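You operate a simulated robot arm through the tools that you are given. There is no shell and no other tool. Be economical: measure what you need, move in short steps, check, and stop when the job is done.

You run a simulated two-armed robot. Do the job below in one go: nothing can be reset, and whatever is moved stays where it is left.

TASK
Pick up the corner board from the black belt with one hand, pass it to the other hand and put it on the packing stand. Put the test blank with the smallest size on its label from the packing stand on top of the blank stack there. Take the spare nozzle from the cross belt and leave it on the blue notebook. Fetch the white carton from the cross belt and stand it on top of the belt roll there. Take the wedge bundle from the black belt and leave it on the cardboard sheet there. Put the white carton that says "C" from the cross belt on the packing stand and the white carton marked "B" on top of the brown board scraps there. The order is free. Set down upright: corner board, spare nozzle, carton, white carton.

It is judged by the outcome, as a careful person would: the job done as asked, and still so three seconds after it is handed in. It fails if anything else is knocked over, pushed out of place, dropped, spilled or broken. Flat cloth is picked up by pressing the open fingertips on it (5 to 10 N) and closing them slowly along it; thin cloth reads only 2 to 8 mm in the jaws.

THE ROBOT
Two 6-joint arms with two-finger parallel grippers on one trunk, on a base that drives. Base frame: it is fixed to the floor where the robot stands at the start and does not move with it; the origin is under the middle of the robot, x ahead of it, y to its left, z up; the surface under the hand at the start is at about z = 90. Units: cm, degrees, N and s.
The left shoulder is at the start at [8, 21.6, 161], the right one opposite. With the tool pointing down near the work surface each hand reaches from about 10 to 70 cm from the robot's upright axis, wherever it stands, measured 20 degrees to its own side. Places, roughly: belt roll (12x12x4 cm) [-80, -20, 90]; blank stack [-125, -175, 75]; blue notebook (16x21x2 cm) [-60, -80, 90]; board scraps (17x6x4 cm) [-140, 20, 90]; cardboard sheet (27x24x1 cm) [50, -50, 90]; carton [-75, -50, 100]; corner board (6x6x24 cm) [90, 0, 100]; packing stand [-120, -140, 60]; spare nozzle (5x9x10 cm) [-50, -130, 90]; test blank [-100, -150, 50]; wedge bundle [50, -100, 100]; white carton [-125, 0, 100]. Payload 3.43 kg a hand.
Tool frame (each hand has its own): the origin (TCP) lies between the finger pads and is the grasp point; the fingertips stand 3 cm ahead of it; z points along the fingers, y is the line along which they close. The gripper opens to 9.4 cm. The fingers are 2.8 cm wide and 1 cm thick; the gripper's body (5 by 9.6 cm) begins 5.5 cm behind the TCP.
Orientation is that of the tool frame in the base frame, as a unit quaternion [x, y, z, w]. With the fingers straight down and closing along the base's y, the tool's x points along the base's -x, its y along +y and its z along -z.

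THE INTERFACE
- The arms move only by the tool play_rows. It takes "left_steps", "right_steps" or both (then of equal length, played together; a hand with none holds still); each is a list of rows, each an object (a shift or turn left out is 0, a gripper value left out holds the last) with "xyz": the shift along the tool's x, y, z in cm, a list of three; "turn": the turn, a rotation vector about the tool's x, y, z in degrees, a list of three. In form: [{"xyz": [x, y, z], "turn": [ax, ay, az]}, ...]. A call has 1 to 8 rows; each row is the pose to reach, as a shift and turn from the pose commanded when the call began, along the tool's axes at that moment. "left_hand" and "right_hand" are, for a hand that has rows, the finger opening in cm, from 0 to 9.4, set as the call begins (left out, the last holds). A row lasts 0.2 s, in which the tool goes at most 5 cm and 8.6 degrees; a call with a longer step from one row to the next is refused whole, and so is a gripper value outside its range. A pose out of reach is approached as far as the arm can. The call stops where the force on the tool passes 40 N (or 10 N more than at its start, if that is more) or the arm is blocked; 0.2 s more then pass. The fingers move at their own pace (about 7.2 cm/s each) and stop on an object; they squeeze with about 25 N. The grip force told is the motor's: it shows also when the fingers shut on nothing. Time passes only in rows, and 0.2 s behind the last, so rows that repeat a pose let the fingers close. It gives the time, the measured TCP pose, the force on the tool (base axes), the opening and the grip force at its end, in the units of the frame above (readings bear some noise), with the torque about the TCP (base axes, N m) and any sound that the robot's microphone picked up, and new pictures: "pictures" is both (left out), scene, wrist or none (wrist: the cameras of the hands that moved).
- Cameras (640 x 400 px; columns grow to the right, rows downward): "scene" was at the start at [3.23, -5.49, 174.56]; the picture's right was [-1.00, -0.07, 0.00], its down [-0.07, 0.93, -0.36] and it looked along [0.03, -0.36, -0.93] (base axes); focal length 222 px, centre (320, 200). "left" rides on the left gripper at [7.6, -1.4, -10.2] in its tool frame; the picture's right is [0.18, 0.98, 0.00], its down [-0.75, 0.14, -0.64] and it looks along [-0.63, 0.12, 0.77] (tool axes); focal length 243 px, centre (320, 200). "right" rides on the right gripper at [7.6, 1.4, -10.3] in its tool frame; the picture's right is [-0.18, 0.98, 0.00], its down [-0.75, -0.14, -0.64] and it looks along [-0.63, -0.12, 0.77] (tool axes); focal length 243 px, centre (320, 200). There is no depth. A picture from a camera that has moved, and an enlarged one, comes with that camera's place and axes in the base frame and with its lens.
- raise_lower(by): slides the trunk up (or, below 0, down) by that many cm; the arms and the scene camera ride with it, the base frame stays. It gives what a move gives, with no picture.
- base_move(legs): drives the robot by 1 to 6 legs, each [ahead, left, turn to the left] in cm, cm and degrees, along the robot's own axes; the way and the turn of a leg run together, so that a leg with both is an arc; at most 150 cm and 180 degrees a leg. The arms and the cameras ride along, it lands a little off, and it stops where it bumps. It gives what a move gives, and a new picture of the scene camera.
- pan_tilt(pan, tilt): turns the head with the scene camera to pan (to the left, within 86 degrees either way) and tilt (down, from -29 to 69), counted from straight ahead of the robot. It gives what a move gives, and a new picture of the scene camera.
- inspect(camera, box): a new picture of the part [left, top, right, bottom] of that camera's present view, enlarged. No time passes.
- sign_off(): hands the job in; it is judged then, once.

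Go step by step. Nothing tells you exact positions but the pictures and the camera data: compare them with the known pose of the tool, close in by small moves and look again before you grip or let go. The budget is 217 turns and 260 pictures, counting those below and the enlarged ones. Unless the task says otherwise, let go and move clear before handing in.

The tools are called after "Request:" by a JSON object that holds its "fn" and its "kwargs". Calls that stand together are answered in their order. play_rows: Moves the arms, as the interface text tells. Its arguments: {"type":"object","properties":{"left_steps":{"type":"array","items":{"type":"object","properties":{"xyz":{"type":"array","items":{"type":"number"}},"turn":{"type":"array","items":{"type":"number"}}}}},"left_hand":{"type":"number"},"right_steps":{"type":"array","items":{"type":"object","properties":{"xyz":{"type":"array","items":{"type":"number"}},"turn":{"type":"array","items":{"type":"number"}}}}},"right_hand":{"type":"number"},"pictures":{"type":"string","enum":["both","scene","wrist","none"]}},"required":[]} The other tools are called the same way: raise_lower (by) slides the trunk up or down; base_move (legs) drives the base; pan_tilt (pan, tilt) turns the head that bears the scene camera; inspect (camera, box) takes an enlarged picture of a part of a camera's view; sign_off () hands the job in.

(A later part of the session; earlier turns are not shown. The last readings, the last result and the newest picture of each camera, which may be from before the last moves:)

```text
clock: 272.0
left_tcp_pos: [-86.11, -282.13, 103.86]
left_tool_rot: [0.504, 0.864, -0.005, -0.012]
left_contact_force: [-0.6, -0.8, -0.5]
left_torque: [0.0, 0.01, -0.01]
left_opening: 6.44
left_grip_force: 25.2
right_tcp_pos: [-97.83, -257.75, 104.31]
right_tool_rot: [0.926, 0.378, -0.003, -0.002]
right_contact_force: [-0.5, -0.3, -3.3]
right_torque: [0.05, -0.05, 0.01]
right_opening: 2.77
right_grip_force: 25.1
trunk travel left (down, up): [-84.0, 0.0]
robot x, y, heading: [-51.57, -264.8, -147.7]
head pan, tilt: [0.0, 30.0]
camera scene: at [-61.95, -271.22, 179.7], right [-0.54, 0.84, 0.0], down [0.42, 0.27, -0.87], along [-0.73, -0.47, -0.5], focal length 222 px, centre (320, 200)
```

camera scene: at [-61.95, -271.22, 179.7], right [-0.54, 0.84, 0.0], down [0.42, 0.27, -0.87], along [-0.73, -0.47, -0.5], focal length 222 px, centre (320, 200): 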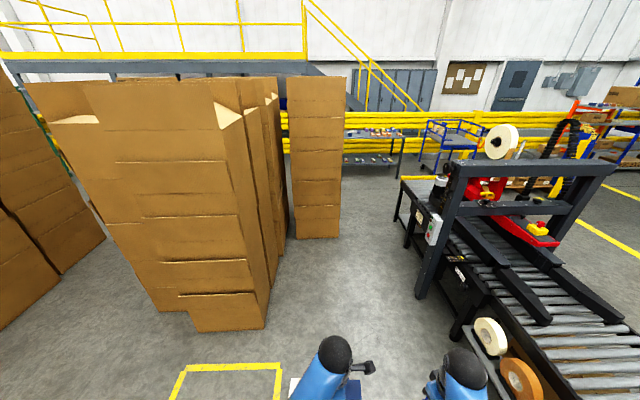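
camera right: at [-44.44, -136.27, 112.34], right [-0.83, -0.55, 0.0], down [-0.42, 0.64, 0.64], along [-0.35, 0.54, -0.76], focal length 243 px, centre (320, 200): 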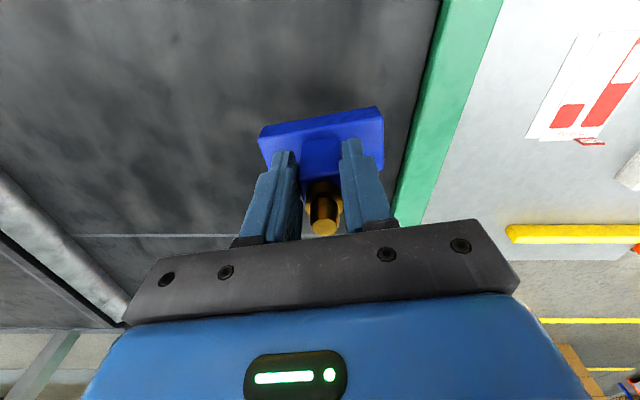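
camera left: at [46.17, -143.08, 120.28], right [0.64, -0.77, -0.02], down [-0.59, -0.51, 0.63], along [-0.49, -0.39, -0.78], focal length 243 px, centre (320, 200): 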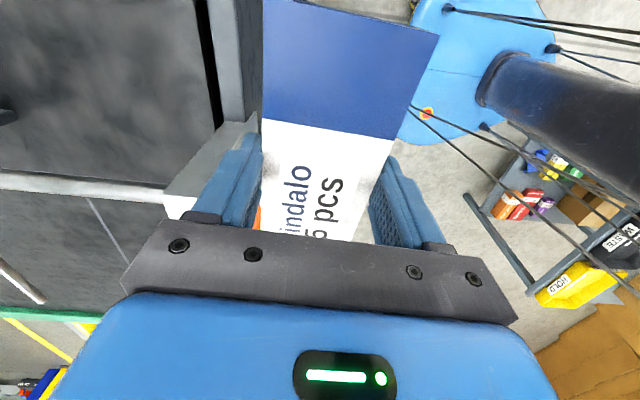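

The corridor ahead is visible; drive through with waypoints keeping clear of arch and carton stack.

Request:
{"fn": "base_move", "kwargs": {"legs": [[130, -37, 0], [75, -28, 0], [97, 0, 0]]}}

```text
clock: 287.3
left_tcp_pos: [-375.26, -392.08, 103.85]
left_tool_rot: [0.498, 0.867, -0.006, -0.013]
left_contact_force: [0.1, 0.6, -1.4]
left_torque: [0.02, 0.03, -0.02]
left_opening: 6.47
left_grip_force: 25.2
right_tcp_pos: [-387.3, -367.81, 104.34]
right_tool_rot: [0.923, 0.385, -0.004, -0.001]
right_contact_force: [-0.1, -0.1, -3.0]
right_torque: [0.06, -0.02, 0.02]
right_opening: 2.79
right_grip_force: 24.6
trunk travel left (down, up): [-84.0, 0.0]
robot x, y, heading: [-340.88, -374.18, -146.8]
head pan, tilt: [0.0, 30.0]
camera scene: at [-351.21, -380.66, 179.72], right [-0.55, 0.83, 0.0], down [0.42, 0.27, -0.87], along [-0.72, -0.48, -0.5], focal length 222 px, centre (320, 200)
```

scene: 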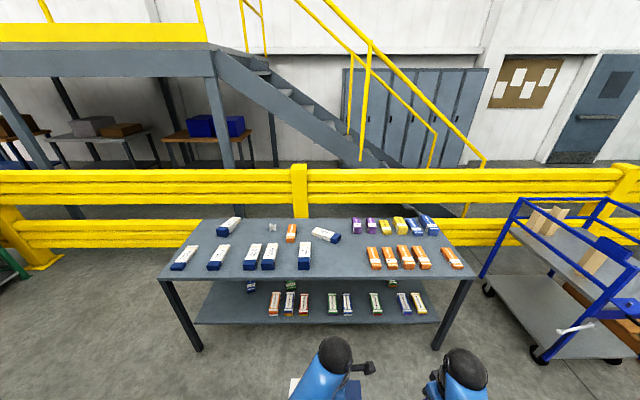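

Through the corridor. Now strafe right around the conveyor end and reverse back along it.

Request:
{"fn": "base_move", "kwargs": {"legs": [[0, 0, -1.2], [0, -110, 0], [0, -100, 0], [-150, 0, 0], [-150, 0, 0]]}}

```text
clock: 312.2
left_tcp_pos: [-238.04, -50.63, 103.97]
left_tool_rot: [0.495, 0.869, -0.004, -0.014]
left_contact_force: [-0.2, 0.6, -1.9]
left_torque: [0.03, 0.04, -0.01]
left_opening: 6.45
left_grip_force: 25.3
right_tcp_pos: [-250.34, -26.48, 104.39]
right_tool_rot: [0.922, 0.387, -0.003, -0.001]
right_contact_force: [0.5, 0.0, -2.5]
right_torque: [0.02, -0.06, 0.04]
right_opening: 2.75
right_grip_force: 25.1
trunk travel left (down, up): [-84.0, 0.0]
robot x, y, heading: [-203.83, -32.83, -146.3]
head pan, tilt: [0.0, 30.0]
camera scene: at [-214.17, -39.23, 179.69], right [-0.55, 0.83, 0.0], down [0.42, 0.28, -0.87], along [-0.72, -0.48, -0.5], focal length 222 px, centre (320, 200)
```

scene: 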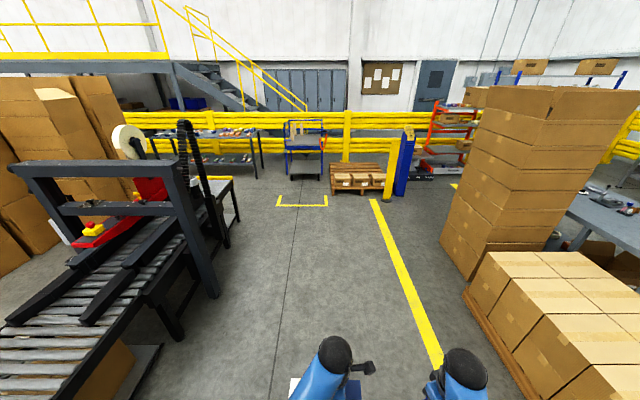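

Continue: around the belt end to the near side, then face the black belt near the cardboard sheet.

Request:
{"fn": "base_move", "kwargs": {"legs": [[-10, 0, -1.7], [0, -72, 0], [-150, 0, 0], [-28, 0, 0], [0, 95, 0], [0, 0, 90]]}}

Request:
{"fn": "pan_tilt", "kwargs": {"pan": 0, "tilt": 45}}

```text
clock: 333.9
left_tcp_pos: [-13.95, 14.15, 103.86]
left_tool_rot: [-0.253, 0.967, -0.013, -0.006]
left_contact_force: [0.5, 0.1, -1.5]
left_torque: [-0.02, -0.01, 0.01]
left_opening: 6.46
left_grip_force: 24.6
right_tcp_pos: [-38.33, 2.41, 104.3]
right_tool_rot: [0.388, 0.922, -0.002, 0.002]
right_contact_force: [-0.8, 0.4, -3.2]
right_torque: [0.03, 0.04, 0.01]
right_opening: 2.75
right_grip_force: 25.0
trunk travel left (down, up): [-84.0, 0.0]
robot x, y, heading: [-31.3, 48.62, -57.8]
head pan, tilt: [0.0, 30.0]
camera scene: at [-25.05, 38.52, 179.7], right [-0.84, -0.54, 0.0], down [-0.27, 0.42, -0.87], along [0.46, -0.73, -0.5], focal length 222 px, centre (320, 200)
```

scene: 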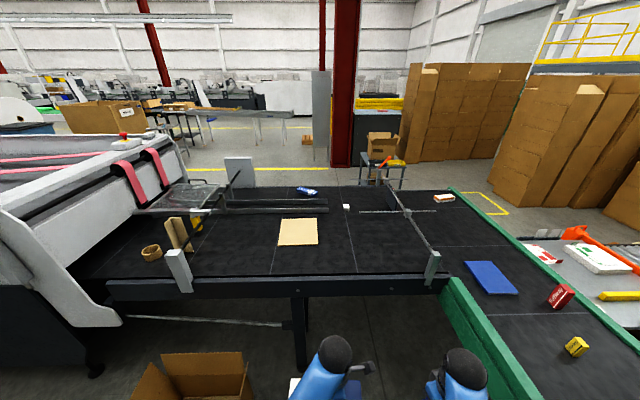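

```text
clock: 334.7
left_tcp_pos: [-14.01, 14.13, 103.82]
left_tool_rot: [-0.252, 0.968, -0.012, -0.005]
left_contact_force: [-0.6, 0.4, -1.8]
left_torque: [-0.01, 0.02, 0.0]
left_opening: 6.44
left_grip_force: 24.7
right_tcp_pos: [-38.36, 2.46, 104.34]
right_tool_rot: [0.388, 0.922, -0.004, 0.002]
right_contact_force: [0.6, 0.1, -2.8]
right_torque: [-0.01, 0.06, 0.01]
right_opening: 2.78
right_grip_force: 24.8
trunk travel left (down, up): [-84.0, 0.0]
robot x, y, heading: [-31.6, 48.9, -57.8]
head pan, tilt: [0.0, 45.0]
camera scene: at [-25.5, 39.29, 177.45], right [-0.84, -0.54, 0.0], down [-0.38, 0.6, -0.71], along [0.38, -0.6, -0.71], focal length 222 px, centre (320, 200)
```

scene: 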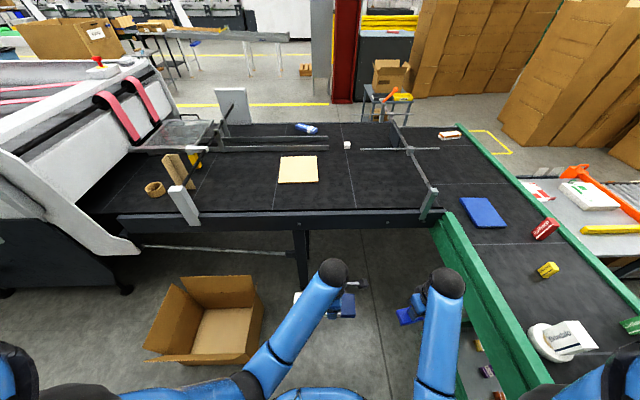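

Back at the near side. Drive up to the black belt and bring the bundle over the cardboard sheet.

Request:
{"fn": "base_move", "kwargs": {"legs": [[59, 0, 0]]}}

Request:
{"fn": "play_rows", "kwargs": {"left_steps": [{"xyz": [0, -4.5, -1]}, {"xyz": [0, -9, -2]}, {"xyz": [0, -13.5, -3]}, {"xyz": [-4, -16, -3]}, {"xyz": [-8, -18, -3]}, {"xyz": [-12, -20, -3]}, {"xyz": [-15, -22, -3]}, {"xyz": [-17, -24, -3]}], "pictures": "both"}}

```text
clock: 338.0
left_tcp_pos: [17.28, -35.11, 103.88]
left_tool_rot: [-0.254, 0.967, -0.013, -0.005]
left_contact_force: [-0.1, -0.2, -0.9]
left_torque: [0.0, 0.03, 0.02]
left_opening: 6.44
left_grip_force: 24.6
right_tcp_pos: [-7.13, -46.86, 104.37]
right_tool_rot: [0.386, 0.922, -0.004, 0.002]
right_contact_force: [-0.4, 0.3, -3.3]
right_torque: [-0.01, -0.02, 0.0]
right_opening: 2.77
right_grip_force: 24.8
trunk travel left (down, up): [-84.0, 0.0]
robot x, y, heading: [0.24, -0.55, -57.5]
head pan, tilt: [0.0, 45.0]
camera scene: at [5.72, -9.78, 177.47], right [-0.84, -0.54, 0.0], down [-0.38, 0.6, -0.71], along [0.38, -0.6, -0.71], focal length 222 px, centre (320, 200)
```

scene: 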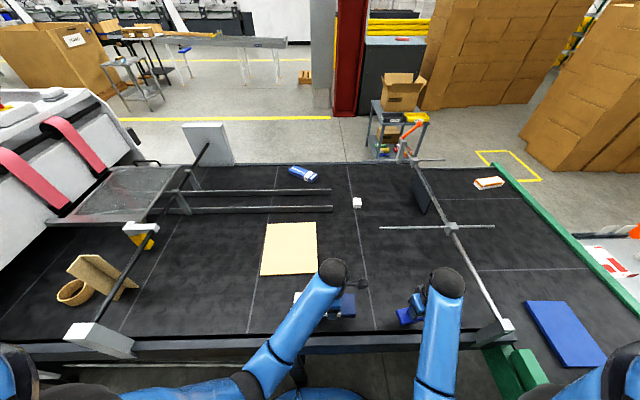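

```text
clock: 339.8
left_tcp_pos: [44.22, -47.62, 106.89]
left_tool_rot: [-0.253, 0.967, -0.012, -0.007]
left_contact_force: [0.2, -0.4, -2.4]
left_torque: [-0.03, 0.06, 0.02]
left_opening: 6.47
left_grip_force: 25.7
right_tcp_pos: [-6.95, -46.93, 104.43]
right_tool_rot: [0.387, 0.922, -0.003, 0.001]
right_contact_force: [0.3, 0.1, -3.6]
right_torque: [0.04, 0.05, -0.02]
right_opening: 2.78
right_grip_force: 25.0
trunk travel left (down, up): [-84.0, 0.0]
robot x, y, heading: [0.11, -0.73, -57.3]
head pan, tilt: [0.0, 45.0]
camera scene: at [6.04, -10.08, 177.43], right [-0.84, -0.54, 0.0], down [-0.38, 0.6, -0.71], along [0.38, -0.6, -0.71], focal length 222 px, centre (320, 200)
camera left: at [38.55, -52.3, 117.29], right [-0.64, 0.77, -0.02], down [0.59, 0.51, 0.62], along [0.49, 0.39, -0.78], focal length 243 px, centre (320, 200)
```

scene: 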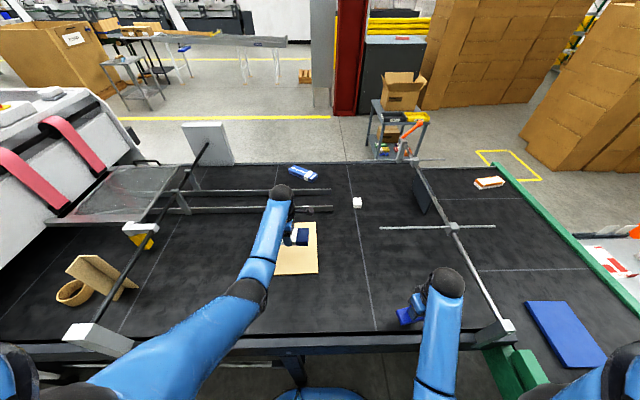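
left: 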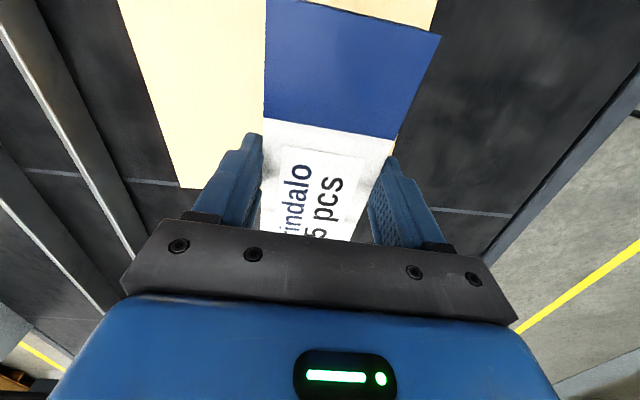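

Request:
{"fn": "play_rows", "kwargs": {"left_steps": [{"xyz": [1, -1.7, 0]}, {"xyz": [2.2, -3.3, 0]}, {"xyz": [2.2, -3.3, 4]}, {"xyz": [2.2, -3.3, 8]}], "pictures": "both"}}

```text
clock: 340.8
left_tcp_pos: [43.81, -51.95, 99.06]
left_tool_rot: [-0.254, 0.967, -0.013, -0.007]
left_contact_force: [-0.1, 0.9, -1.7]
left_torque: [-0.05, -0.02, -0.01]
left_opening: 6.41
left_grip_force: 25.5
right_tcp_pos: [-6.84, -46.99, 104.27]
right_tool_rot: [0.386, 0.922, -0.004, 0.001]
right_contact_force: [0.1, -0.4, -3.3]
right_torque: [0.02, 0.03, 0.01]
right_opening: 2.76
right_grip_force: 24.9
trunk travel left (down, up): [-84.0, 0.0]
robot x, y, heading: [0.01, -0.33, -57.5]
head pan, tilt: [0.0, 45.0]
camera scene: at [5.95, -10.05, 177.44], right [-0.84, -0.54, 0.0], down [-0.38, 0.6, -0.71], along [0.38, -0.6, -0.71], focal length 222 px, centre (320, 200)
camera left: at [38.03, -56.52, 109.49], right [-0.64, 0.77, -0.02], down [0.59, 0.51, 0.62], along [0.49, 0.39, -0.78], focal length 243 px, centre (320, 200)
```

scene: 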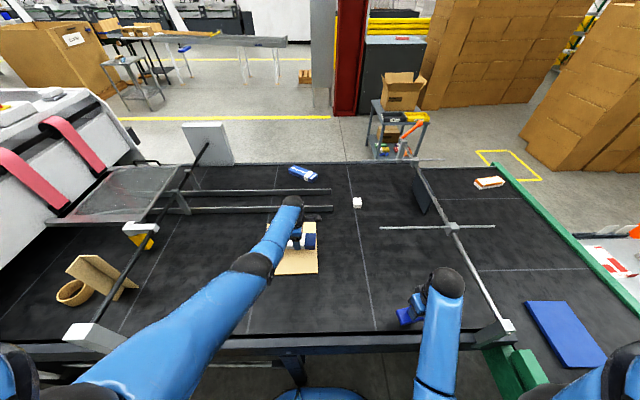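
left: 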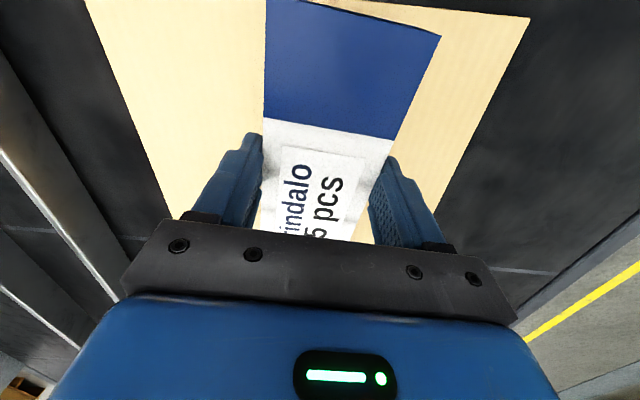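

Request:
{"fn": "play_rows", "kwargs": {"left_steps": [{"xyz": [-0.4, 0, 2]}, {"xyz": [-0.4, 0, 3.5]}, {"xyz": [-0.4, 0, 4]}, {"xyz": [-0.4, 0, 4.5]}, {"xyz": [-0.4, 0, 5]}], "pictures": "wrist"}}

```text
clock: 342.0
left_tcp_pos: [43.79, -51.01, 95.06]
left_tool_rot: [-0.253, 0.967, -0.014, -0.006]
left_contact_force: [1.5, -0.7, 5.0]
left_torque: [0.53, -0.55, -0.06]
left_opening: 6.47
left_grip_force: 25.0
left hand out of reach, approached as far as the arm can: row 2, 3, 4, 5
right_tcp_pos: [-7.07, -46.88, 104.27]
right_tool_rot: [0.387, 0.922, -0.002, 0.002]
right_contact_force: [-0.8, -0.2, -2.7]
right_torque: [0.02, 0.02, -0.03]
right_opening: 2.77
right_grip_force: 24.7
trunk travel left (down, up): [-84.0, 0.0]
robot x, y, heading: [0.16, -0.44, -57.6]
head pan, tilt: [0.0, 45.0]
camera left: at [37.97, -55.66, 105.54], right [-0.64, 0.77, -0.02], down [0.59, 0.51, 0.63], along [0.49, 0.39, -0.78], focal length 243 px, centre (320, 200)
```

left: 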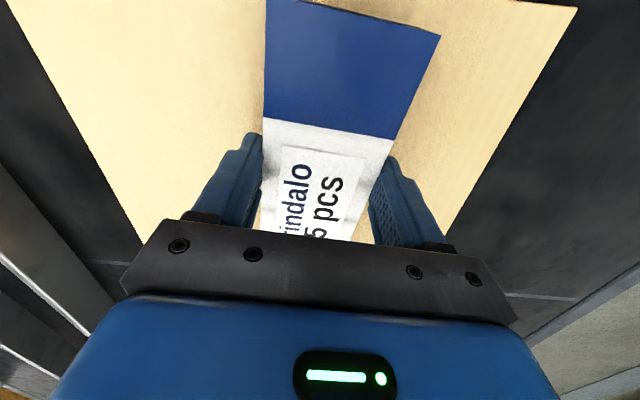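

Contact reached at 95.1; release and rise.

Request:
{"fn": "play_rows", "kwargs": {"left_steps": [{}, {}, {}, {"xyz": [0, 0, -3]}, {"xyz": [0, 0, -7]}, {"xyz": [0, 0, -11]}], "left_hand": 9.4, "pictures": "wrist"}}

```text
clock: 343.4
left_tcp_pos: [43.67, -50.58, 106.04]
left_tool_rot: [-0.254, 0.967, -0.013, -0.006]
left_contact_force: [-0.6, 0.1, 0.2]
left_torque: [0.0, 0.02, 0.0]
left_opening: 9.4
left_grip_force: 0.0
right_tcp_pos: [-6.96, -46.88, 104.27]
right_tool_rot: [0.386, 0.922, -0.003, 0.002]
right_contact_force: [-0.7, -0.4, -3.1]
right_torque: [0.03, 0.04, -0.02]
right_opening: 2.8
right_grip_force: 25.5
trunk travel left (down, up): [-84.0, 0.0]
robot x, y, heading: [0.06, -0.62, -57.7]
head pan, tilt: [0.0, 45.0]
camera left: at [37.93, -55.33, 116.36], right [-0.64, 0.77, -0.02], down [0.59, 0.51, 0.63], along [0.49, 0.39, -0.78], focal length 243 px, centre (320, 200)
```

left: 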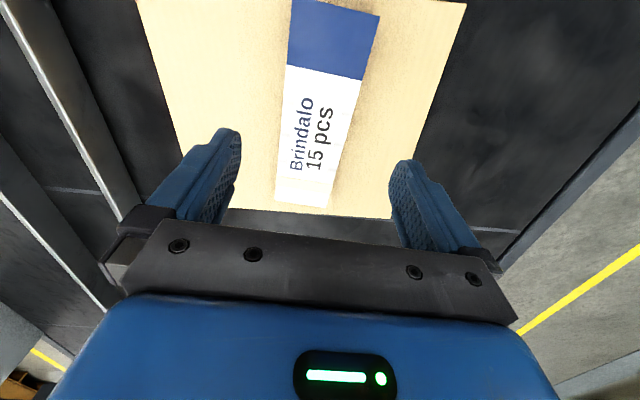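

The wedge bundle lies on the sheet. Now back away from the belt, restore the left hand's yaw and tuck it in.

Request:
{"fn": "base_move", "kwargs": {"legs": [[-55, 0, 0]]}}

Request:
{"fn": "play_rows", "kwargs": {"left_steps": [{"turn": [0, 0, 8]}, {"turn": [0, 0, 16]}, {"turn": [0, 0, 24]}, {"turn": [0, 0, 32]}, {"turn": [0, 0, 40]}, {"turn": [0, 0, 48]}, {"turn": [0, 0, 56]}, {"turn": [0, 0, 64]}], "pictures": "none"}}

Request:
{"fn": "play_rows", "kwargs": {"left_steps": [{"xyz": [0, 0, 1], "turn": [0, 0, 8]}, {"xyz": [0, 0, 2], "turn": [0, 0, 16]}, {"xyz": [0, 0, 3], "turn": [0, 0, 24]}], "pictures": "none"}}

Request:
{"fn": "play_rows", "kwargs": {"left_steps": [{"xyz": [5, 0, 0]}, {"xyz": [10, 0, 0]}, {"xyz": [15, 0, 1]}, {"xyz": [20, 0, 2]}, {"xyz": [25, 0, 3]}, {"xyz": [29, 0, 4]}, {"xyz": [32, 2, 5]}, {"xyz": [35, 4, 6]}], "pictures": "none"}}

```text
clock: 346.5
left_tcp_pos: [14.61, -4.8, 105.93]
left_tool_rot: [-0.255, 0.967, -0.012, -0.006]
left_contact_force: [0.3, 0.3, 0.2]
left_torque: [0.01, 0.04, 0.01]
left_opening: 9.39
left_grip_force: 0.1
right_tcp_pos: [-36.13, -1.2, 104.2]
right_tool_rot: [0.386, 0.922, -0.002, 0.001]
right_contact_force: [0.7, -0.6, -3.1]
right_torque: [0.03, 0.04, 0.05]
right_opening: 2.79
right_grip_force: 24.6
trunk travel left (down, up): [-84.0, 0.0]
robot x, y, heading: [-29.34, 45.65, -57.4]
head pan, tilt: [0.0, 45.0]
camera scene: at [-23.25, 35.63, 177.41], right [-0.84, -0.54, 0.0], down [-0.38, 0.6, -0.71], along [0.38, -0.59, -0.71], focal length 222 px, centre (320, 200)
```

scene: 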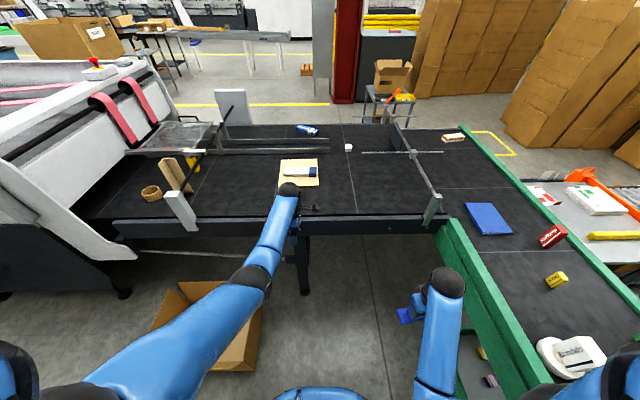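

```text
clock: 348.3
left_tcp_pos: [14.54, -4.67, 106.09]
left_tool_rot: [0.297, 0.955, -0.015, 0.001]
left_contact_force: [-0.3, 0.7, 0.2]
left_torque: [0.02, 0.0, 0.01]
left_opening: 9.4
left_grip_force: 0.0
right_tcp_pos: [-36.2, -1.11, 104.41]
right_tool_rot: [0.386, 0.923, -0.004, 0.001]
right_contact_force: [-0.7, 0.7, -2.8]
right_torque: [-0.01, 0.03, 0.05]
right_opening: 2.77
right_grip_force: 24.5
trunk travel left (down, up): [-84.0, 0.0]
robot x, y, heading: [-29.58, 45.28, -57.6]
head pan, tilt: [0.0, 45.0]
```

```text
clock: 349.1
left_tcp_pos: [14.56, -4.84, 103.07]
left_tool_rot: [0.49, 0.872, -0.014, 0.006]
left_contact_force: [0.5, 0.3, 0.2]
left_torque: [0.0, 0.01, 0.01]
left_opening: 9.4
left_grip_force: 0.1
right_tcp_pos: [-36.17, -1.05, 104.3]
right_tool_rot: [0.385, 0.923, -0.004, 0.001]
right_contact_force: [-0.1, -0.3, -3.3]
right_torque: [0.01, 0.07, 0.01]
right_opening: 2.77
right_grip_force: 24.9
trunk travel left (down, up): [-84.0, 0.0]
robot x, y, heading: [-29.16, 45.16, -57.3]
head pan, tilt: [0.0, 45.0]
```

```text
refused: row 3 steps farther than a row can; nothing moved
```

Request:
{"fn": "play_rows", "kwargs": {"left_steps": [{"xyz": [4.5, 0, 0]}, {"xyz": [9, 0, 0]}, {"xyz": [13.5, 0.5, 0]}, {"xyz": [18, 1, 0]}, {"xyz": [22.5, 2, 0]}, {"xyz": [27, 3, 0.5]}, {"xyz": [31, 4, 1]}], "pictures": "none"}}

```text
clock: 350.7
left_tcp_pos: [1.44, 23.86, 101.18]
left_tool_rot: [0.488, 0.872, -0.014, 0.004]
left_contact_force: [-0.6, 0.7, 0.5]
left_torque: [-0.01, 0.0, 0.03]
left_opening: 9.37
left_grip_force: 0.1
right_tcp_pos: [-36.26, -0.92, 104.44]
right_tool_rot: [0.387, 0.922, -0.004, 0.002]
right_contact_force: [-0.4, 0.4, -3.0]
right_torque: [0.03, 0.01, 0.01]
right_opening: 2.78
right_grip_force: 24.6
trunk travel left (down, up): [-84.0, 0.0]
robot x, y, heading: [-29.46, 45.28, -57.5]
head pan, tilt: [0.0, 45.0]
```

A temporary set-down will let the left hand take the nozzle (the notebook is only reachable for the left hand). I'll put it on the free black belt area in front of me.

Request:
{"fn": "base_move", "kwargs": {"legs": [[52, 0, 0]]}}

Request:
{"fn": "play_rows", "kwargs": {"right_steps": [{"xyz": [-4, 2, 0]}, {"xyz": [-8, 4, 0]}, {"xyz": [-12, 6, 0]}, {"xyz": [-15, 8, 0]}, {"xyz": [-15, 8, 4]}], "pictures": "both"}}

```text
clock: 353.8
left_tcp_pos: [29.68, -19.66, 101.31]
left_tool_rot: [0.486, 0.874, -0.014, 0.005]
left_contact_force: [-1.2, -0.4, 0.1]
left_torque: [-0.03, 0.01, 0.04]
left_opening: 9.39
left_grip_force: 0.1
right_tcp_pos: [-7.94, -44.54, 104.24]
right_tool_rot: [0.384, 0.923, -0.004, 0.002]
right_contact_force: [-0.5, 0.4, -3.3]
right_torque: [0.01, -0.01, -0.02]
right_opening: 2.79
right_grip_force: 25.3
trunk travel left (down, up): [-84.0, 0.0]
robot x, y, heading: [-1.47, 1.73, -56.9]
head pan, tilt: [0.0, 45.0]
camera scene: at [4.53, -7.44, 177.47], right [-0.84, -0.54, 0.0], down [-0.38, 0.59, -0.71], along [0.38, -0.59, -0.71], focal length 222 px, centre (320, 200)
```

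scene: 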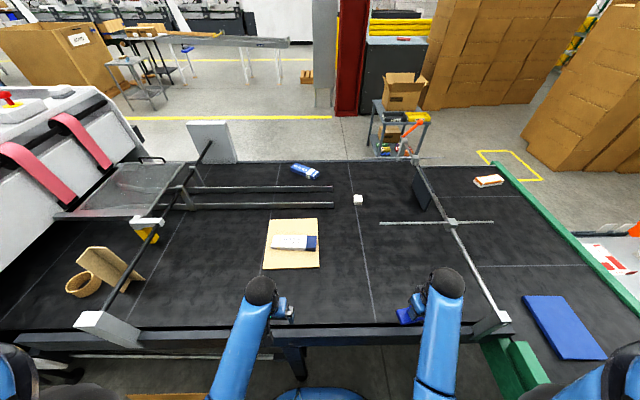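

```text
clock: 355.0
left_tcp_pos: [29.72, -19.86, 101.2]
left_tool_rot: [0.487, 0.873, -0.013, 0.003]
left_contact_force: [-0.5, -0.7, -0.1]
left_torque: [0.03, -0.02, 0.02]
left_opening: 9.39
left_grip_force: 0.0
right_tcp_pos: [8.43, -49.92, 100.28]
right_tool_rot: [0.384, 0.923, -0.002, 0.002]
right_contact_force: [-0.5, 0.2, -2.4]
right_torque: [0.03, 0.02, 0.01]
right_opening: 2.77
right_grip_force: 25.2
trunk travel left (down, up): [-84.0, 0.0]
robot x, y, heading: [-1.05, 1.75, -57.1]
head pan, tilt: [0.0, 45.0]
camera scene: at [4.68, -7.71, 177.45], right [-0.84, -0.54, 0.0], down [-0.38, 0.59, -0.71], along [0.38, -0.59, -0.71], focal length 222 px, centre (320, 200)
camera right: at [4.03, -43.46, 110.51], right [0.83, 0.56, 0.0], down [0.43, -0.63, 0.65], along [0.36, -0.54, -0.76], focal length 243 px, centre (320, 200)
```

scene: 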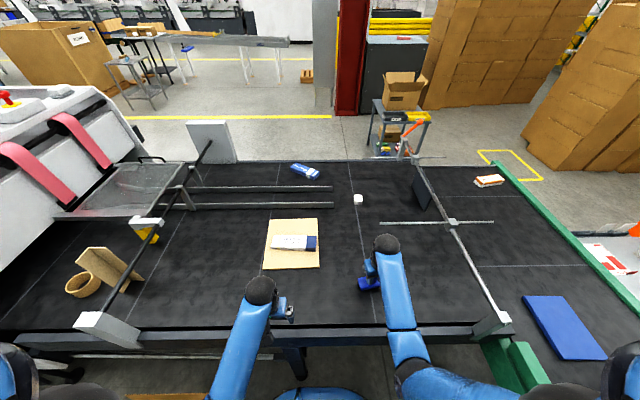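
right: 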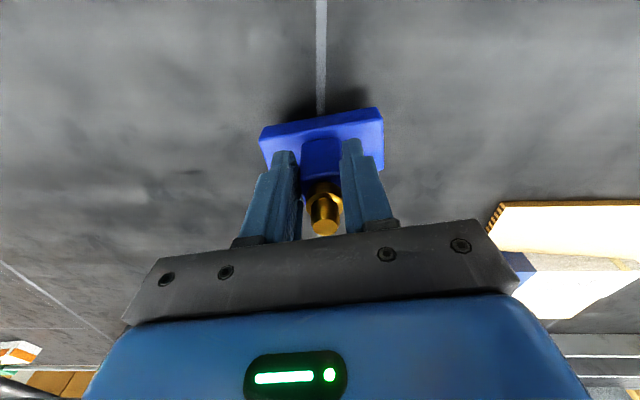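

Lower the nozzle to the belt until contact, release, and retreat.

Request:
{"fn": "play_rows", "kwargs": {"right_steps": [{"xyz": [0, 0, 2]}, {"xyz": [0, 0, 3]}, {"xyz": [0, 0, 3.5]}, {"xyz": [0, 0, 4]}, {"xyz": [0, 0, 4.4]}], "pictures": "none"}}

```text
clock: 355.8
left_tcp_pos: [29.52, -19.54, 101.29]
left_tool_rot: [0.487, 0.873, -0.014, 0.006]
left_contact_force: [0.5, 0.0, -0.6]
left_torque: [-0.03, -0.03, -0.03]
left_opening: 9.41
left_grip_force: 0.0
right_tcp_pos: [8.28, -49.72, 97.46]
right_tool_rot: [0.384, 0.923, -0.007, 0.006]
right_contact_force: [-7.7, 9.2, 20.4]
right_torque: [0.34, -0.14, 0.12]
right_opening: 2.78
right_grip_force: 24.8
trunk travel left (down, up): [-84.0, 0.0]
robot x, y, heading: [-0.93, 1.8, -57.3]
head pan, tilt: [0.0, 45.0]
stopped in row 4 (right hand): the force on the tool passed its limit at 49 N (the readings are from after the stop); the commanded pose is now the measured one
```

Request:
{"fn": "play_rows", "kwargs": {"right_steps": [{"xyz": [0, 0, -0.2]}, {"xyz": [0, 0, -0.3]}], "pictures": "none"}}

Request:
{"fn": "play_rows", "kwargs": {"right_steps": [{}, {}, {}, {"xyz": [0, 0, -4]}, {"xyz": [0, 0, -8]}], "right_hand": 9.4, "pictures": "wrist"}}

Request:
{"fn": "play_rows", "kwargs": {"right_steps": [{"xyz": [4, -2.5, 0]}, {"xyz": [8, -5, 0]}, {"xyz": [12, -7.5, 0]}, {"xyz": [16, -8, 0]}, {"xyz": [19, -8, 0]}], "pictures": "none"}}

```text
clock: 356.4
left_tcp_pos: [29.8, -19.77, 101.19]
left_tool_rot: [0.486, 0.874, -0.013, 0.005]
left_contact_force: [0.9, -0.1, 0.7]
left_torque: [0.0, 0.01, 0.0]
left_opening: 9.41
left_grip_force: 0.1
right_tcp_pos: [8.44, -49.87, 97.51]
right_tool_rot: [0.385, 0.923, -0.006, 0.004]
right_contact_force: [-1.9, 0.5, 3.3]
right_torque: [0.42, -0.06, 0.27]
right_opening: 2.77
right_grip_force: 25.0
trunk travel left (down, up): [-84.0, 0.0]
robot x, y, heading: [-1.13, 1.98, -57.1]
head pan, tilt: [0.0, 45.0]
```

```text
clock: 357.6
left_tcp_pos: [29.74, -19.86, 101.24]
left_tool_rot: [0.486, 0.874, -0.013, 0.004]
left_contact_force: [0.3, 0.3, 0.8]
left_torque: [0.01, 0.0, 0.0]
left_opening: 9.41
left_grip_force: 0.1
right_tcp_pos: [8.5, -49.85, 105.51]
right_tool_rot: [0.385, 0.923, -0.006, 0.005]
right_contact_force: [0.8, 0.2, -0.1]
right_torque: [-0.01, 0.03, 0.01]
right_opening: 9.42
right_grip_force: 0.0
trunk travel left (down, up): [-84.0, 0.0]
robot x, y, heading: [-1.12, 1.72, -56.9]
head pan, tilt: [0.0, 45.0]
camera right: at [4.01, -43.4, 115.8], right [0.83, 0.56, 0.0], down [0.43, -0.62, 0.65], along [0.36, -0.54, -0.76], focal length 243 px, centre (320, 200)
```

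right: 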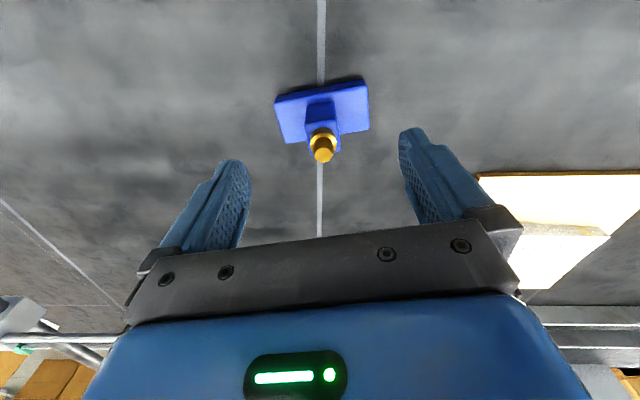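

```text
clock: 358.8
left_tcp_pos: [29.64, -19.61, 101.36]
left_tool_rot: [0.486, 0.874, -0.014, 0.005]
left_contact_force: [0.3, -0.2, 1.1]
left_torque: [0.04, -0.01, 0.0]
left_opening: 9.38
left_grip_force: 0.0
right_tcp_pos: [-10.7, -41.81, 105.03]
right_tool_rot: [0.384, 0.923, -0.007, 0.006]
right_contact_force: [0.1, -0.7, 0.1]
right_torque: [-0.02, 0.01, 0.0]
right_opening: 9.4
right_grip_force: 0.0
right hand out of reach, approached as far as the arm can: row 2, 3, 4, 5
trunk travel left (down, up): [-84.0, 0.0]
robot x, y, heading: [-1.52, 1.75, -57.0]
head pan, tilt: [0.0, 45.0]
```

Nozzle stands on the belt. Shift base and bring the left hand over it.

Request:
{"fn": "base_move", "kwargs": {"legs": [[0, -8, 0]]}}

Request:
{"fn": "play_rows", "kwargs": {"left_steps": [{"xyz": [-4, 0, -2]}, {"xyz": [-8, -1, -4]}, {"xyz": [-11.5, -3, -6.5]}, {"xyz": [-13, -7, -8]}, {"xyz": [-14, -11.5, -9], "turn": [0, 0, -6]}, {"xyz": [-14, -16, -9], "turn": [0, 0, -13]}, {"xyz": [-14, -20.5, -9], "turn": [0, 0, -13]}, {"xyz": [-14, -25, -9], "turn": [0, 0, -13]}], "pictures": "wrist"}}

```text
clock: 359.9
left_tcp_pos: [23.98, -23.73, 101.15]
left_tool_rot: [0.486, 0.874, -0.017, 0.001]
left_contact_force: [0.2, 0.1, -0.4]
left_torque: [-0.03, 0.07, 0.0]
left_opening: 9.39
left_grip_force: 0.0
right_tcp_pos: [-16.35, -45.73, 105.23]
right_tool_rot: [0.384, 0.923, -0.011, 0.003]
right_contact_force: [1.3, 1.2, -0.8]
right_torque: [-0.07, 0.07, 0.01]
right_opening: 9.4
right_grip_force: 0.1
trunk travel left (down, up): [-84.0, 0.0]
robot x, y, heading: [-7.81, -2.88, -57.1]
head pan, tilt: [0.0, 45.0]
camera scene: at [-0.52, -11.08, 177.44], right [-0.84, -0.54, 0.01], down [-0.39, 0.59, -0.71], along [0.38, -0.6, -0.71], focal length 222 px, centre (320, 200)
```

scene: 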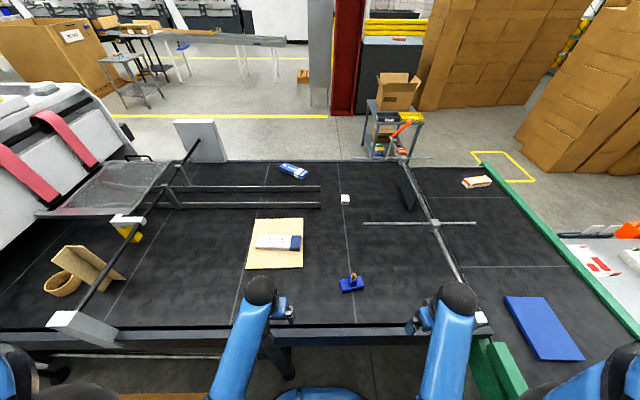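

```text
clock: 361.7
left_tcp_pos: [8.99, -48.99, 110.82]
left_tool_rot: [0.383, 0.923, -0.013, 0.004]
left_contact_force: [0.6, -0.2, 0.4]
left_torque: [0.02, 0.0, 0.0]
left_opening: 9.4
left_grip_force: 0.0
left hand out of reach, approached as far as the arm can: row 3, 4, 5, 6, 7
right_tcp_pos: [-17.26, -46.34, 104.8]
right_tool_rot: [0.384, 0.923, -0.006, 0.006]
right_contact_force: [0.0, 0.6, -0.7]
right_torque: [0.01, 0.01, -0.01]
right_opening: 9.39
right_grip_force: 0.0
trunk travel left (down, up): [-84.0, 0.0]
robot x, y, heading: [-7.53, -2.6, -57.3]
head pan, tilt: [0.0, 45.0]
camera left: at [2.88, -44.29, 121.02], right [0.57, 0.82, -0.02], down [0.63, -0.42, 0.65], along [0.53, -0.38, -0.76], focal length 243 px, centre (320, 200)
```

left: 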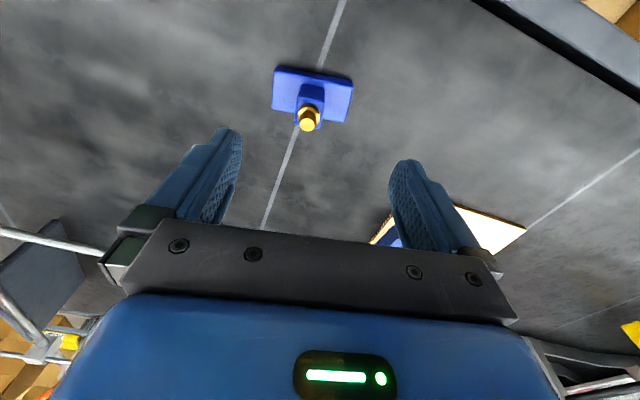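

Request:
{"fn": "play_rows", "kwargs": {"left_steps": [{"xyz": [-0.7, -1, 3]}, {"xyz": [-0.7, -1, 7]}, {"xyz": [-0.7, -1, 10]}], "pictures": "wrist"}}

```text
clock: 362.5
left_tcp_pos: [9.05, -50.3, 101.08]
left_tool_rot: [0.384, 0.923, -0.014, 0.003]
left_contact_force: [0.0, -1.1, -0.5]
left_torque: [-0.03, -0.03, 0.0]
left_opening: 9.39
left_grip_force: 0.0
right_tcp_pos: [-17.18, -46.33, 104.98]
right_tool_rot: [0.384, 0.923, -0.006, 0.005]
right_contact_force: [0.8, 0.1, 0.0]
right_torque: [0.01, -0.01, -0.01]
right_opening: 9.38
right_grip_force: 0.1
trunk travel left (down, up): [-84.0, 0.0]
robot x, y, heading: [-7.55, -2.28, -57.2]
head pan, tilt: [0.0, 45.0]
camera left: at [2.89, -45.65, 111.1], right [0.57, 0.82, -0.03], down [0.63, -0.42, 0.65], along [0.52, -0.39, -0.76], focal length 243 px, centre (320, 200)
```

left: 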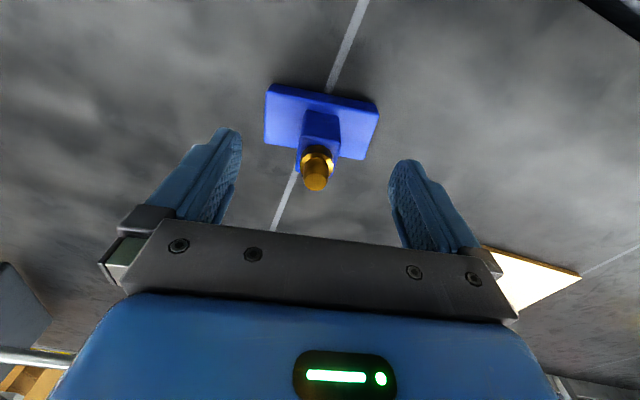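

Request:
{"fn": "play_rows", "kwargs": {"left_steps": [{"xyz": [0.2, -0.2, 2]}, {"xyz": [0.2, -0.2, 3.6]}], "pictures": "none"}}

Request:
{"fn": "play_rows", "kwargs": {"left_steps": [{}, {}, {}, {}, {}], "left_hand": 0, "pictures": "none"}}

Request:
{"fn": "play_rows", "kwargs": {"left_steps": [{"xyz": [0, 0, -2]}, {"xyz": [0, 0, -6]}, {"xyz": [0, 0, -10]}, {"xyz": [0, 0, -13]}], "pictures": "wrist"}}

```text
clock: 363.1
left_tcp_pos: [8.73, -50.56, 97.52]
left_tool_rot: [0.384, 0.923, -0.013, 0.003]
left_contact_force: [-0.1, 0.0, -0.4]
left_torque: [0.01, 0.03, -0.03]
left_opening: 9.38
left_grip_force: 0.1
right_tcp_pos: [-17.19, -46.28, 104.96]
right_tool_rot: [0.385, 0.923, -0.006, 0.007]
right_contact_force: [-1.2, 0.2, 0.2]
right_torque: [0.02, 0.01, 0.0]
right_opening: 9.4
right_grip_force: 0.1
trunk travel left (down, up): [-84.0, 0.0]
robot x, y, heading: [-7.72, -2.47, -57.4]
head pan, tilt: [0.0, 45.0]
```

```text
clock: 364.3
left_tcp_pos: [8.83, -50.47, 97.5]
left_tool_rot: [0.383, 0.923, -0.014, 0.005]
left_contact_force: [2.1, 1.5, 2.9]
left_torque: [0.36, -0.3, 0.03]
left_opening: 2.77
left_grip_force: 24.4
right_tcp_pos: [-17.18, -46.17, 104.95]
right_tool_rot: [0.383, 0.924, -0.007, 0.006]
right_contact_force: [0.2, -0.2, -0.6]
right_torque: [-0.02, -0.04, 0.01]
right_opening: 9.39
right_grip_force: 0.1
trunk travel left (down, up): [-84.0, 0.0]
robot x, y, heading: [-8.11, -2.41, -57.0]
head pan, tilt: [0.0, 45.0]
```

```text
clock: 365.3
left_tcp_pos: [8.81, -50.19, 110.46]
left_tool_rot: [0.385, 0.923, -0.014, 0.003]
left_contact_force: [0.0, -0.6, -4.1]
left_torque: [0.0, 0.04, 0.01]
left_opening: 2.79
left_grip_force: 25.4
right_tcp_pos: [-17.14, -46.26, 104.85]
right_tool_rot: [0.385, 0.923, -0.006, 0.005]
right_contact_force: [0.4, -0.7, 0.3]
right_torque: [0.02, -0.01, 0.0]
right_opening: 9.39
right_grip_force: 0.2
trunk travel left (down, up): [-84.0, 0.0]
robot x, y, heading: [-7.3, -2.83, -56.7]
head pan, tilt: [0.0, 45.0]
camera left: at [2.62, -45.47, 120.49], right [0.57, 0.82, -0.03], down [0.63, -0.42, 0.65], along [0.53, -0.38, -0.76], focal length 243 px, centre (320, 200)
```

left: 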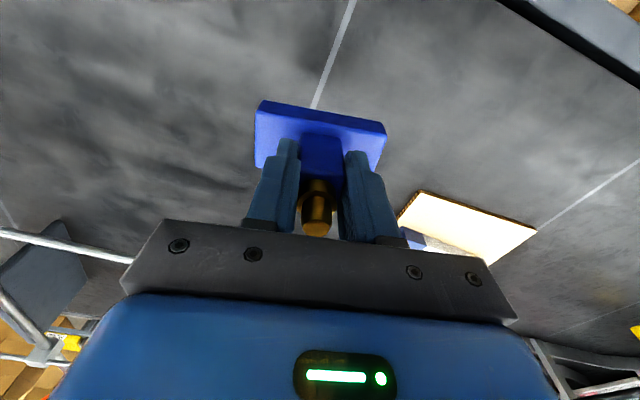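

Left hand has the nozzle. Back off, turn to face the cross belt, and approach near the notebook.

Request:
{"fn": "base_move", "kwargs": {"legs": [[-45, 0, 0], [0, 0, -91], [0, 45, 0], [24, 0, 0]]}}

```text
clock: 375.6
left_tcp_pos: [-75.94, -31.69, 110.65]
left_tool_rot: [0.927, 0.374, -0.013, -0.007]
left_contact_force: [0.1, 0.6, -2.7]
left_torque: [0.0, 0.01, 0.0]
left_opening: 2.76
left_grip_force: 24.7
right_tcp_pos: [-71.78, -5.73, 105.07]
right_tool_rot: [0.927, 0.376, -0.011, 0.0]
right_contact_force: [0.9, -0.1, -0.2]
right_torque: [-0.07, 0.02, -0.04]
right_opening: 9.4
right_grip_force: 0.1
trunk travel left (down, up): [-84.0, 0.0]
robot x, y, heading: [-28.79, -16.42, -147.7]
head pan, tilt: [0.0, 45.0]
camera scene: at [-37.71, -21.43, 177.5], right [-0.53, 0.85, 0.0], down [0.6, 0.37, -0.71], along [-0.6, -0.38, -0.7], focal length 222 px, centre (320, 200)
```

scene: 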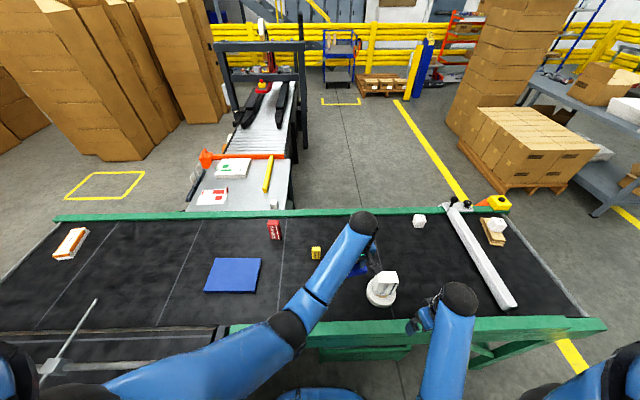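

Request:
{"fn": "play_rows", "kwargs": {"left_steps": [{"xyz": [-1.8, 4.4, 0]}, {"xyz": [-3.6, 8.8, 0]}, {"xyz": [-5.4, 13.2, 1]}, {"xyz": [-7.2, 17.6, 2]}, {"xyz": [-9, 22, 3]}, {"xyz": [-10.8, 26.4, 4]}, {"xyz": [-12.6, 30.8, 5]}, {"xyz": [-14.4, 35.2, 5]}], "pictures": "wrist"}}

```text
clock: 377.4
left_tcp_pos: [-62.33, -67.42, 104.68]
left_tool_rot: [0.927, 0.375, -0.012, -0.009]
left_contact_force: [0.6, -0.2, -2.9]
left_torque: [0.03, -0.03, -0.01]
left_opening: 2.79
left_grip_force: 25.5
left hand out of reach, approached as far as the arm can: row 2
right_tcp_pos: [-72.08, -6.12, 104.91]
right_tool_rot: [0.927, 0.376, -0.007, -0.001]
right_contact_force: [-0.1, 0.3, -0.2]
right_torque: [0.05, 0.01, -0.02]
right_opening: 9.41
right_grip_force: 0.0
trunk travel left (down, up): [-84.0, 0.0]
robot x, y, heading: [-28.58, -16.01, -147.8]
head pan, tilt: [0.0, 45.0]
camera left: at [-57.47, -61.1, 114.88], right [0.81, -0.58, -0.03], down [-0.43, -0.63, 0.65], along [-0.39, -0.52, -0.76], focal length 243 px, centre (320, 200)
```

left: 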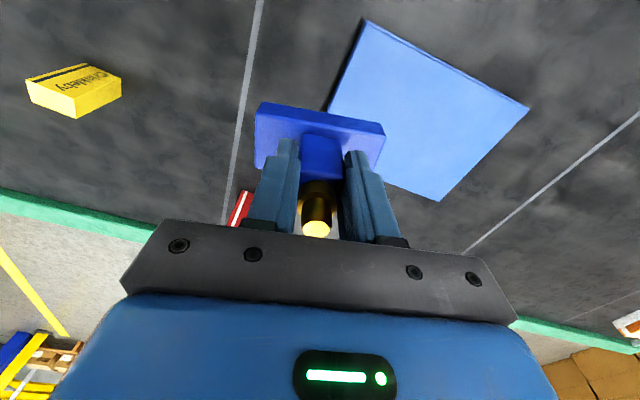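

Request:
{"fn": "play_rows", "kwargs": {"left_steps": [{"xyz": [-0.8, 4, 0]}, {"xyz": [-1.5, 8, 1]}, {"xyz": [-2, 10.1, 2]}, {"xyz": [-2, 10.1, 4.5]}], "pictures": "both"}}

```text
clock: 378.4
left_tcp_pos: [-57.01, -75.95, 100.07]
left_tool_rot: [0.927, 0.374, -0.012, -0.008]
left_contact_force: [-0.4, 0.3, -3.0]
left_torque: [0.04, -0.02, -0.01]
left_opening: 2.78
left_grip_force: 25.4
right_tcp_pos: [-72.03, -6.0, 104.95]
right_tool_rot: [0.927, 0.375, -0.008, -0.001]
right_contact_force: [0.7, 0.2, -0.6]
right_torque: [0.02, -0.03, -0.01]
right_opening: 9.43
right_grip_force: 0.1
trunk travel left (down, up): [-84.0, 0.0]
robot x, y, heading: [-28.91, -16.18, -147.7]
head pan, tilt: [0.0, 45.0]
camera scene: at [-38.31, -21.79, 177.44], right [-0.53, 0.85, 0.0], down [0.6, 0.38, -0.71], along [-0.6, -0.38, -0.71], focal length 222 px, centre (320, 200)
camera left: at [-52.07, -69.52, 110.15], right [0.81, -0.58, -0.03], down [-0.43, -0.63, 0.65], along [-0.39, -0.52, -0.76], focal length 243 px, centre (320, 200)
```

scene: 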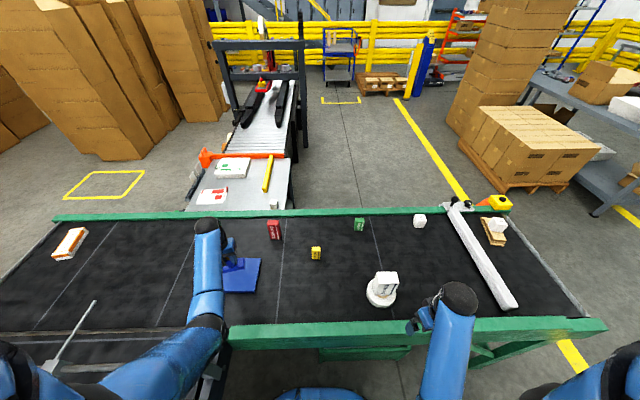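
left: 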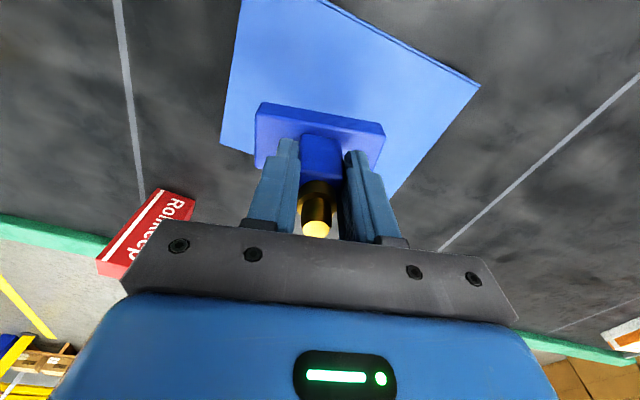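

Request:
{"fn": "play_rows", "kwargs": {"left_steps": [{"xyz": [0, 1.4, 0.5]}, {"xyz": [0, 1.4, 2.5]}, {"xyz": [0, 1.4, 3.3]}, {"xyz": [0, 1.4, 3.8]}, {"xyz": [0, 1.4, 4.3]}, {"xyz": [0, 1.4, 4.8]}], "pictures": "wrist"}}

```text
clock: 379.8
left_tcp_pos: [-56.09, -76.73, 95.18]
left_tool_rot: [0.927, 0.375, -0.011, -0.008]
left_contact_force: [-0.1, 0.2, -2.5]
left_torque: [0.04, -0.05, -0.01]
left_opening: 2.77
left_grip_force: 25.2
right_tcp_pos: [-72.13, -6.06, 104.93]
right_tool_rot: [0.927, 0.376, -0.008, 0.0]
right_contact_force: [0.3, 0.4, -0.8]
right_torque: [0.0, -0.02, -0.01]
right_opening: 9.39
right_grip_force: 0.0
trunk travel left (down, up): [-84.0, 0.0]
robot x, y, heading: [-28.24, -15.92, -147.8]
head pan, tilt: [0.0, 45.0]
camera left: at [-51.14, -70.5, 105.32], right [0.82, -0.58, -0.03], down [-0.43, -0.63, 0.65], along [-0.39, -0.52, -0.76], focal length 243 px, centre (320, 200)
```

left: 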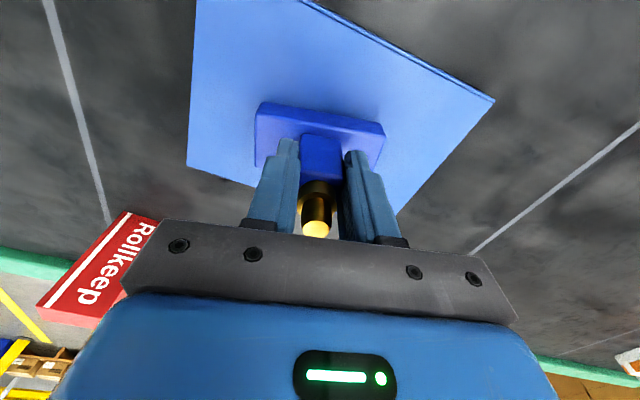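

Request:
{"fn": "play_rows", "kwargs": {"left_steps": [{"xyz": [0.5, 0, 0.4]}, {"xyz": [0.5, 0, 0.8]}, {"xyz": [0.5, 0, 1.2]}, {"xyz": [0.5, 0, 1.6]}], "pictures": "none"}}

```text
clock: 380.8
left_tcp_pos: [-55.72, -76.38, 94.38]
left_tool_rot: [0.927, 0.375, -0.016, -0.005]
left_contact_force: [1.6, 1.3, 31.1]
left_torque: [0.06, -0.71, 0.04]
left_opening: 2.8
left_grip_force: 25.2
right_tcp_pos: [-71.89, -5.63, 104.96]
right_tool_rot: [0.927, 0.376, -0.01, 0.0]
right_contact_force: [0.1, 0.4, 0.6]
right_torque: [0.03, -0.01, 0.01]
right_opening: 9.4
right_grip_force: 0.1
trunk travel left (down, up): [-84.0, 0.0]
robot x, y, heading: [-28.87, -15.83, -148.0]
head pan, tilt: [0.0, 45.0]
```

Contact. Relieve, release, and rise straight up.

Request:
{"fn": "play_rows", "kwargs": {"left_steps": [{"xyz": [0, 0, -0.6]}, {"xyz": [0, 0, -0.9]}], "pictures": "none"}}

Request:
{"fn": "play_rows", "kwargs": {"left_steps": [{}, {}, {}, {"xyz": [0, 0, -4]}, {"xyz": [0, 0, -8]}, {"xyz": [0, 0, -10]}], "left_hand": 9.4, "pictures": "wrist"}}

```text
clock: 381.4
left_tcp_pos: [-55.51, -76.3, 94.37]
left_tool_rot: [0.927, 0.375, -0.01, -0.009]
left_contact_force: [0.1, -0.8, 1.9]
left_torque: [-0.32, 0.06, -0.11]
left_opening: 2.79
left_grip_force: 25.2
right_tcp_pos: [-72.09, -5.89, 104.99]
right_tool_rot: [0.927, 0.375, -0.009, 0.0]
right_contact_force: [-0.2, 0.3, -0.5]
right_torque: [-0.01, 0.01, -0.01]
right_opening: 9.42
right_grip_force: 0.0
trunk travel left (down, up): [-84.0, 0.0]
robot x, y, heading: [-28.6, -16.0, -148.0]
head pan, tilt: [0.0, 45.0]
```

```text
clock: 382.8
left_tcp_pos: [-55.33, -76.53, 104.7]
left_tool_rot: [0.927, 0.375, -0.012, -0.008]
left_contact_force: [-0.1, 0.3, -0.2]
left_torque: [-0.02, 0.01, 0.01]
left_opening: 9.4
left_grip_force: 0.2
right_tcp_pos: [-72.04, -5.97, 104.85]
right_tool_rot: [0.927, 0.376, -0.009, 0.0]
right_contact_force: [-0.1, 0.4, -0.3]
right_torque: [0.02, 0.02, 0.02]
right_opening: 9.39
right_grip_force: 0.0
trunk travel left (down, up): [-84.0, 0.0]
robot x, y, heading: [-28.37, -16.08, -147.6]
head pan, tilt: [0.0, 45.0]
camera left: at [-50.5, -70.19, 114.66], right [0.82, -0.58, -0.03], down [-0.43, -0.63, 0.65], along [-0.39, -0.52, -0.76], focal length 243 px, centre (320, 200)
```

left: 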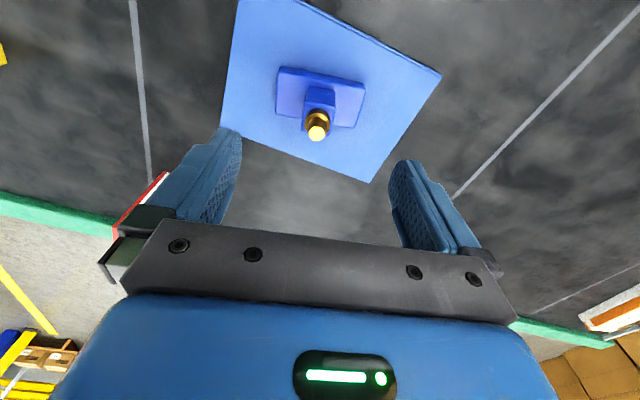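

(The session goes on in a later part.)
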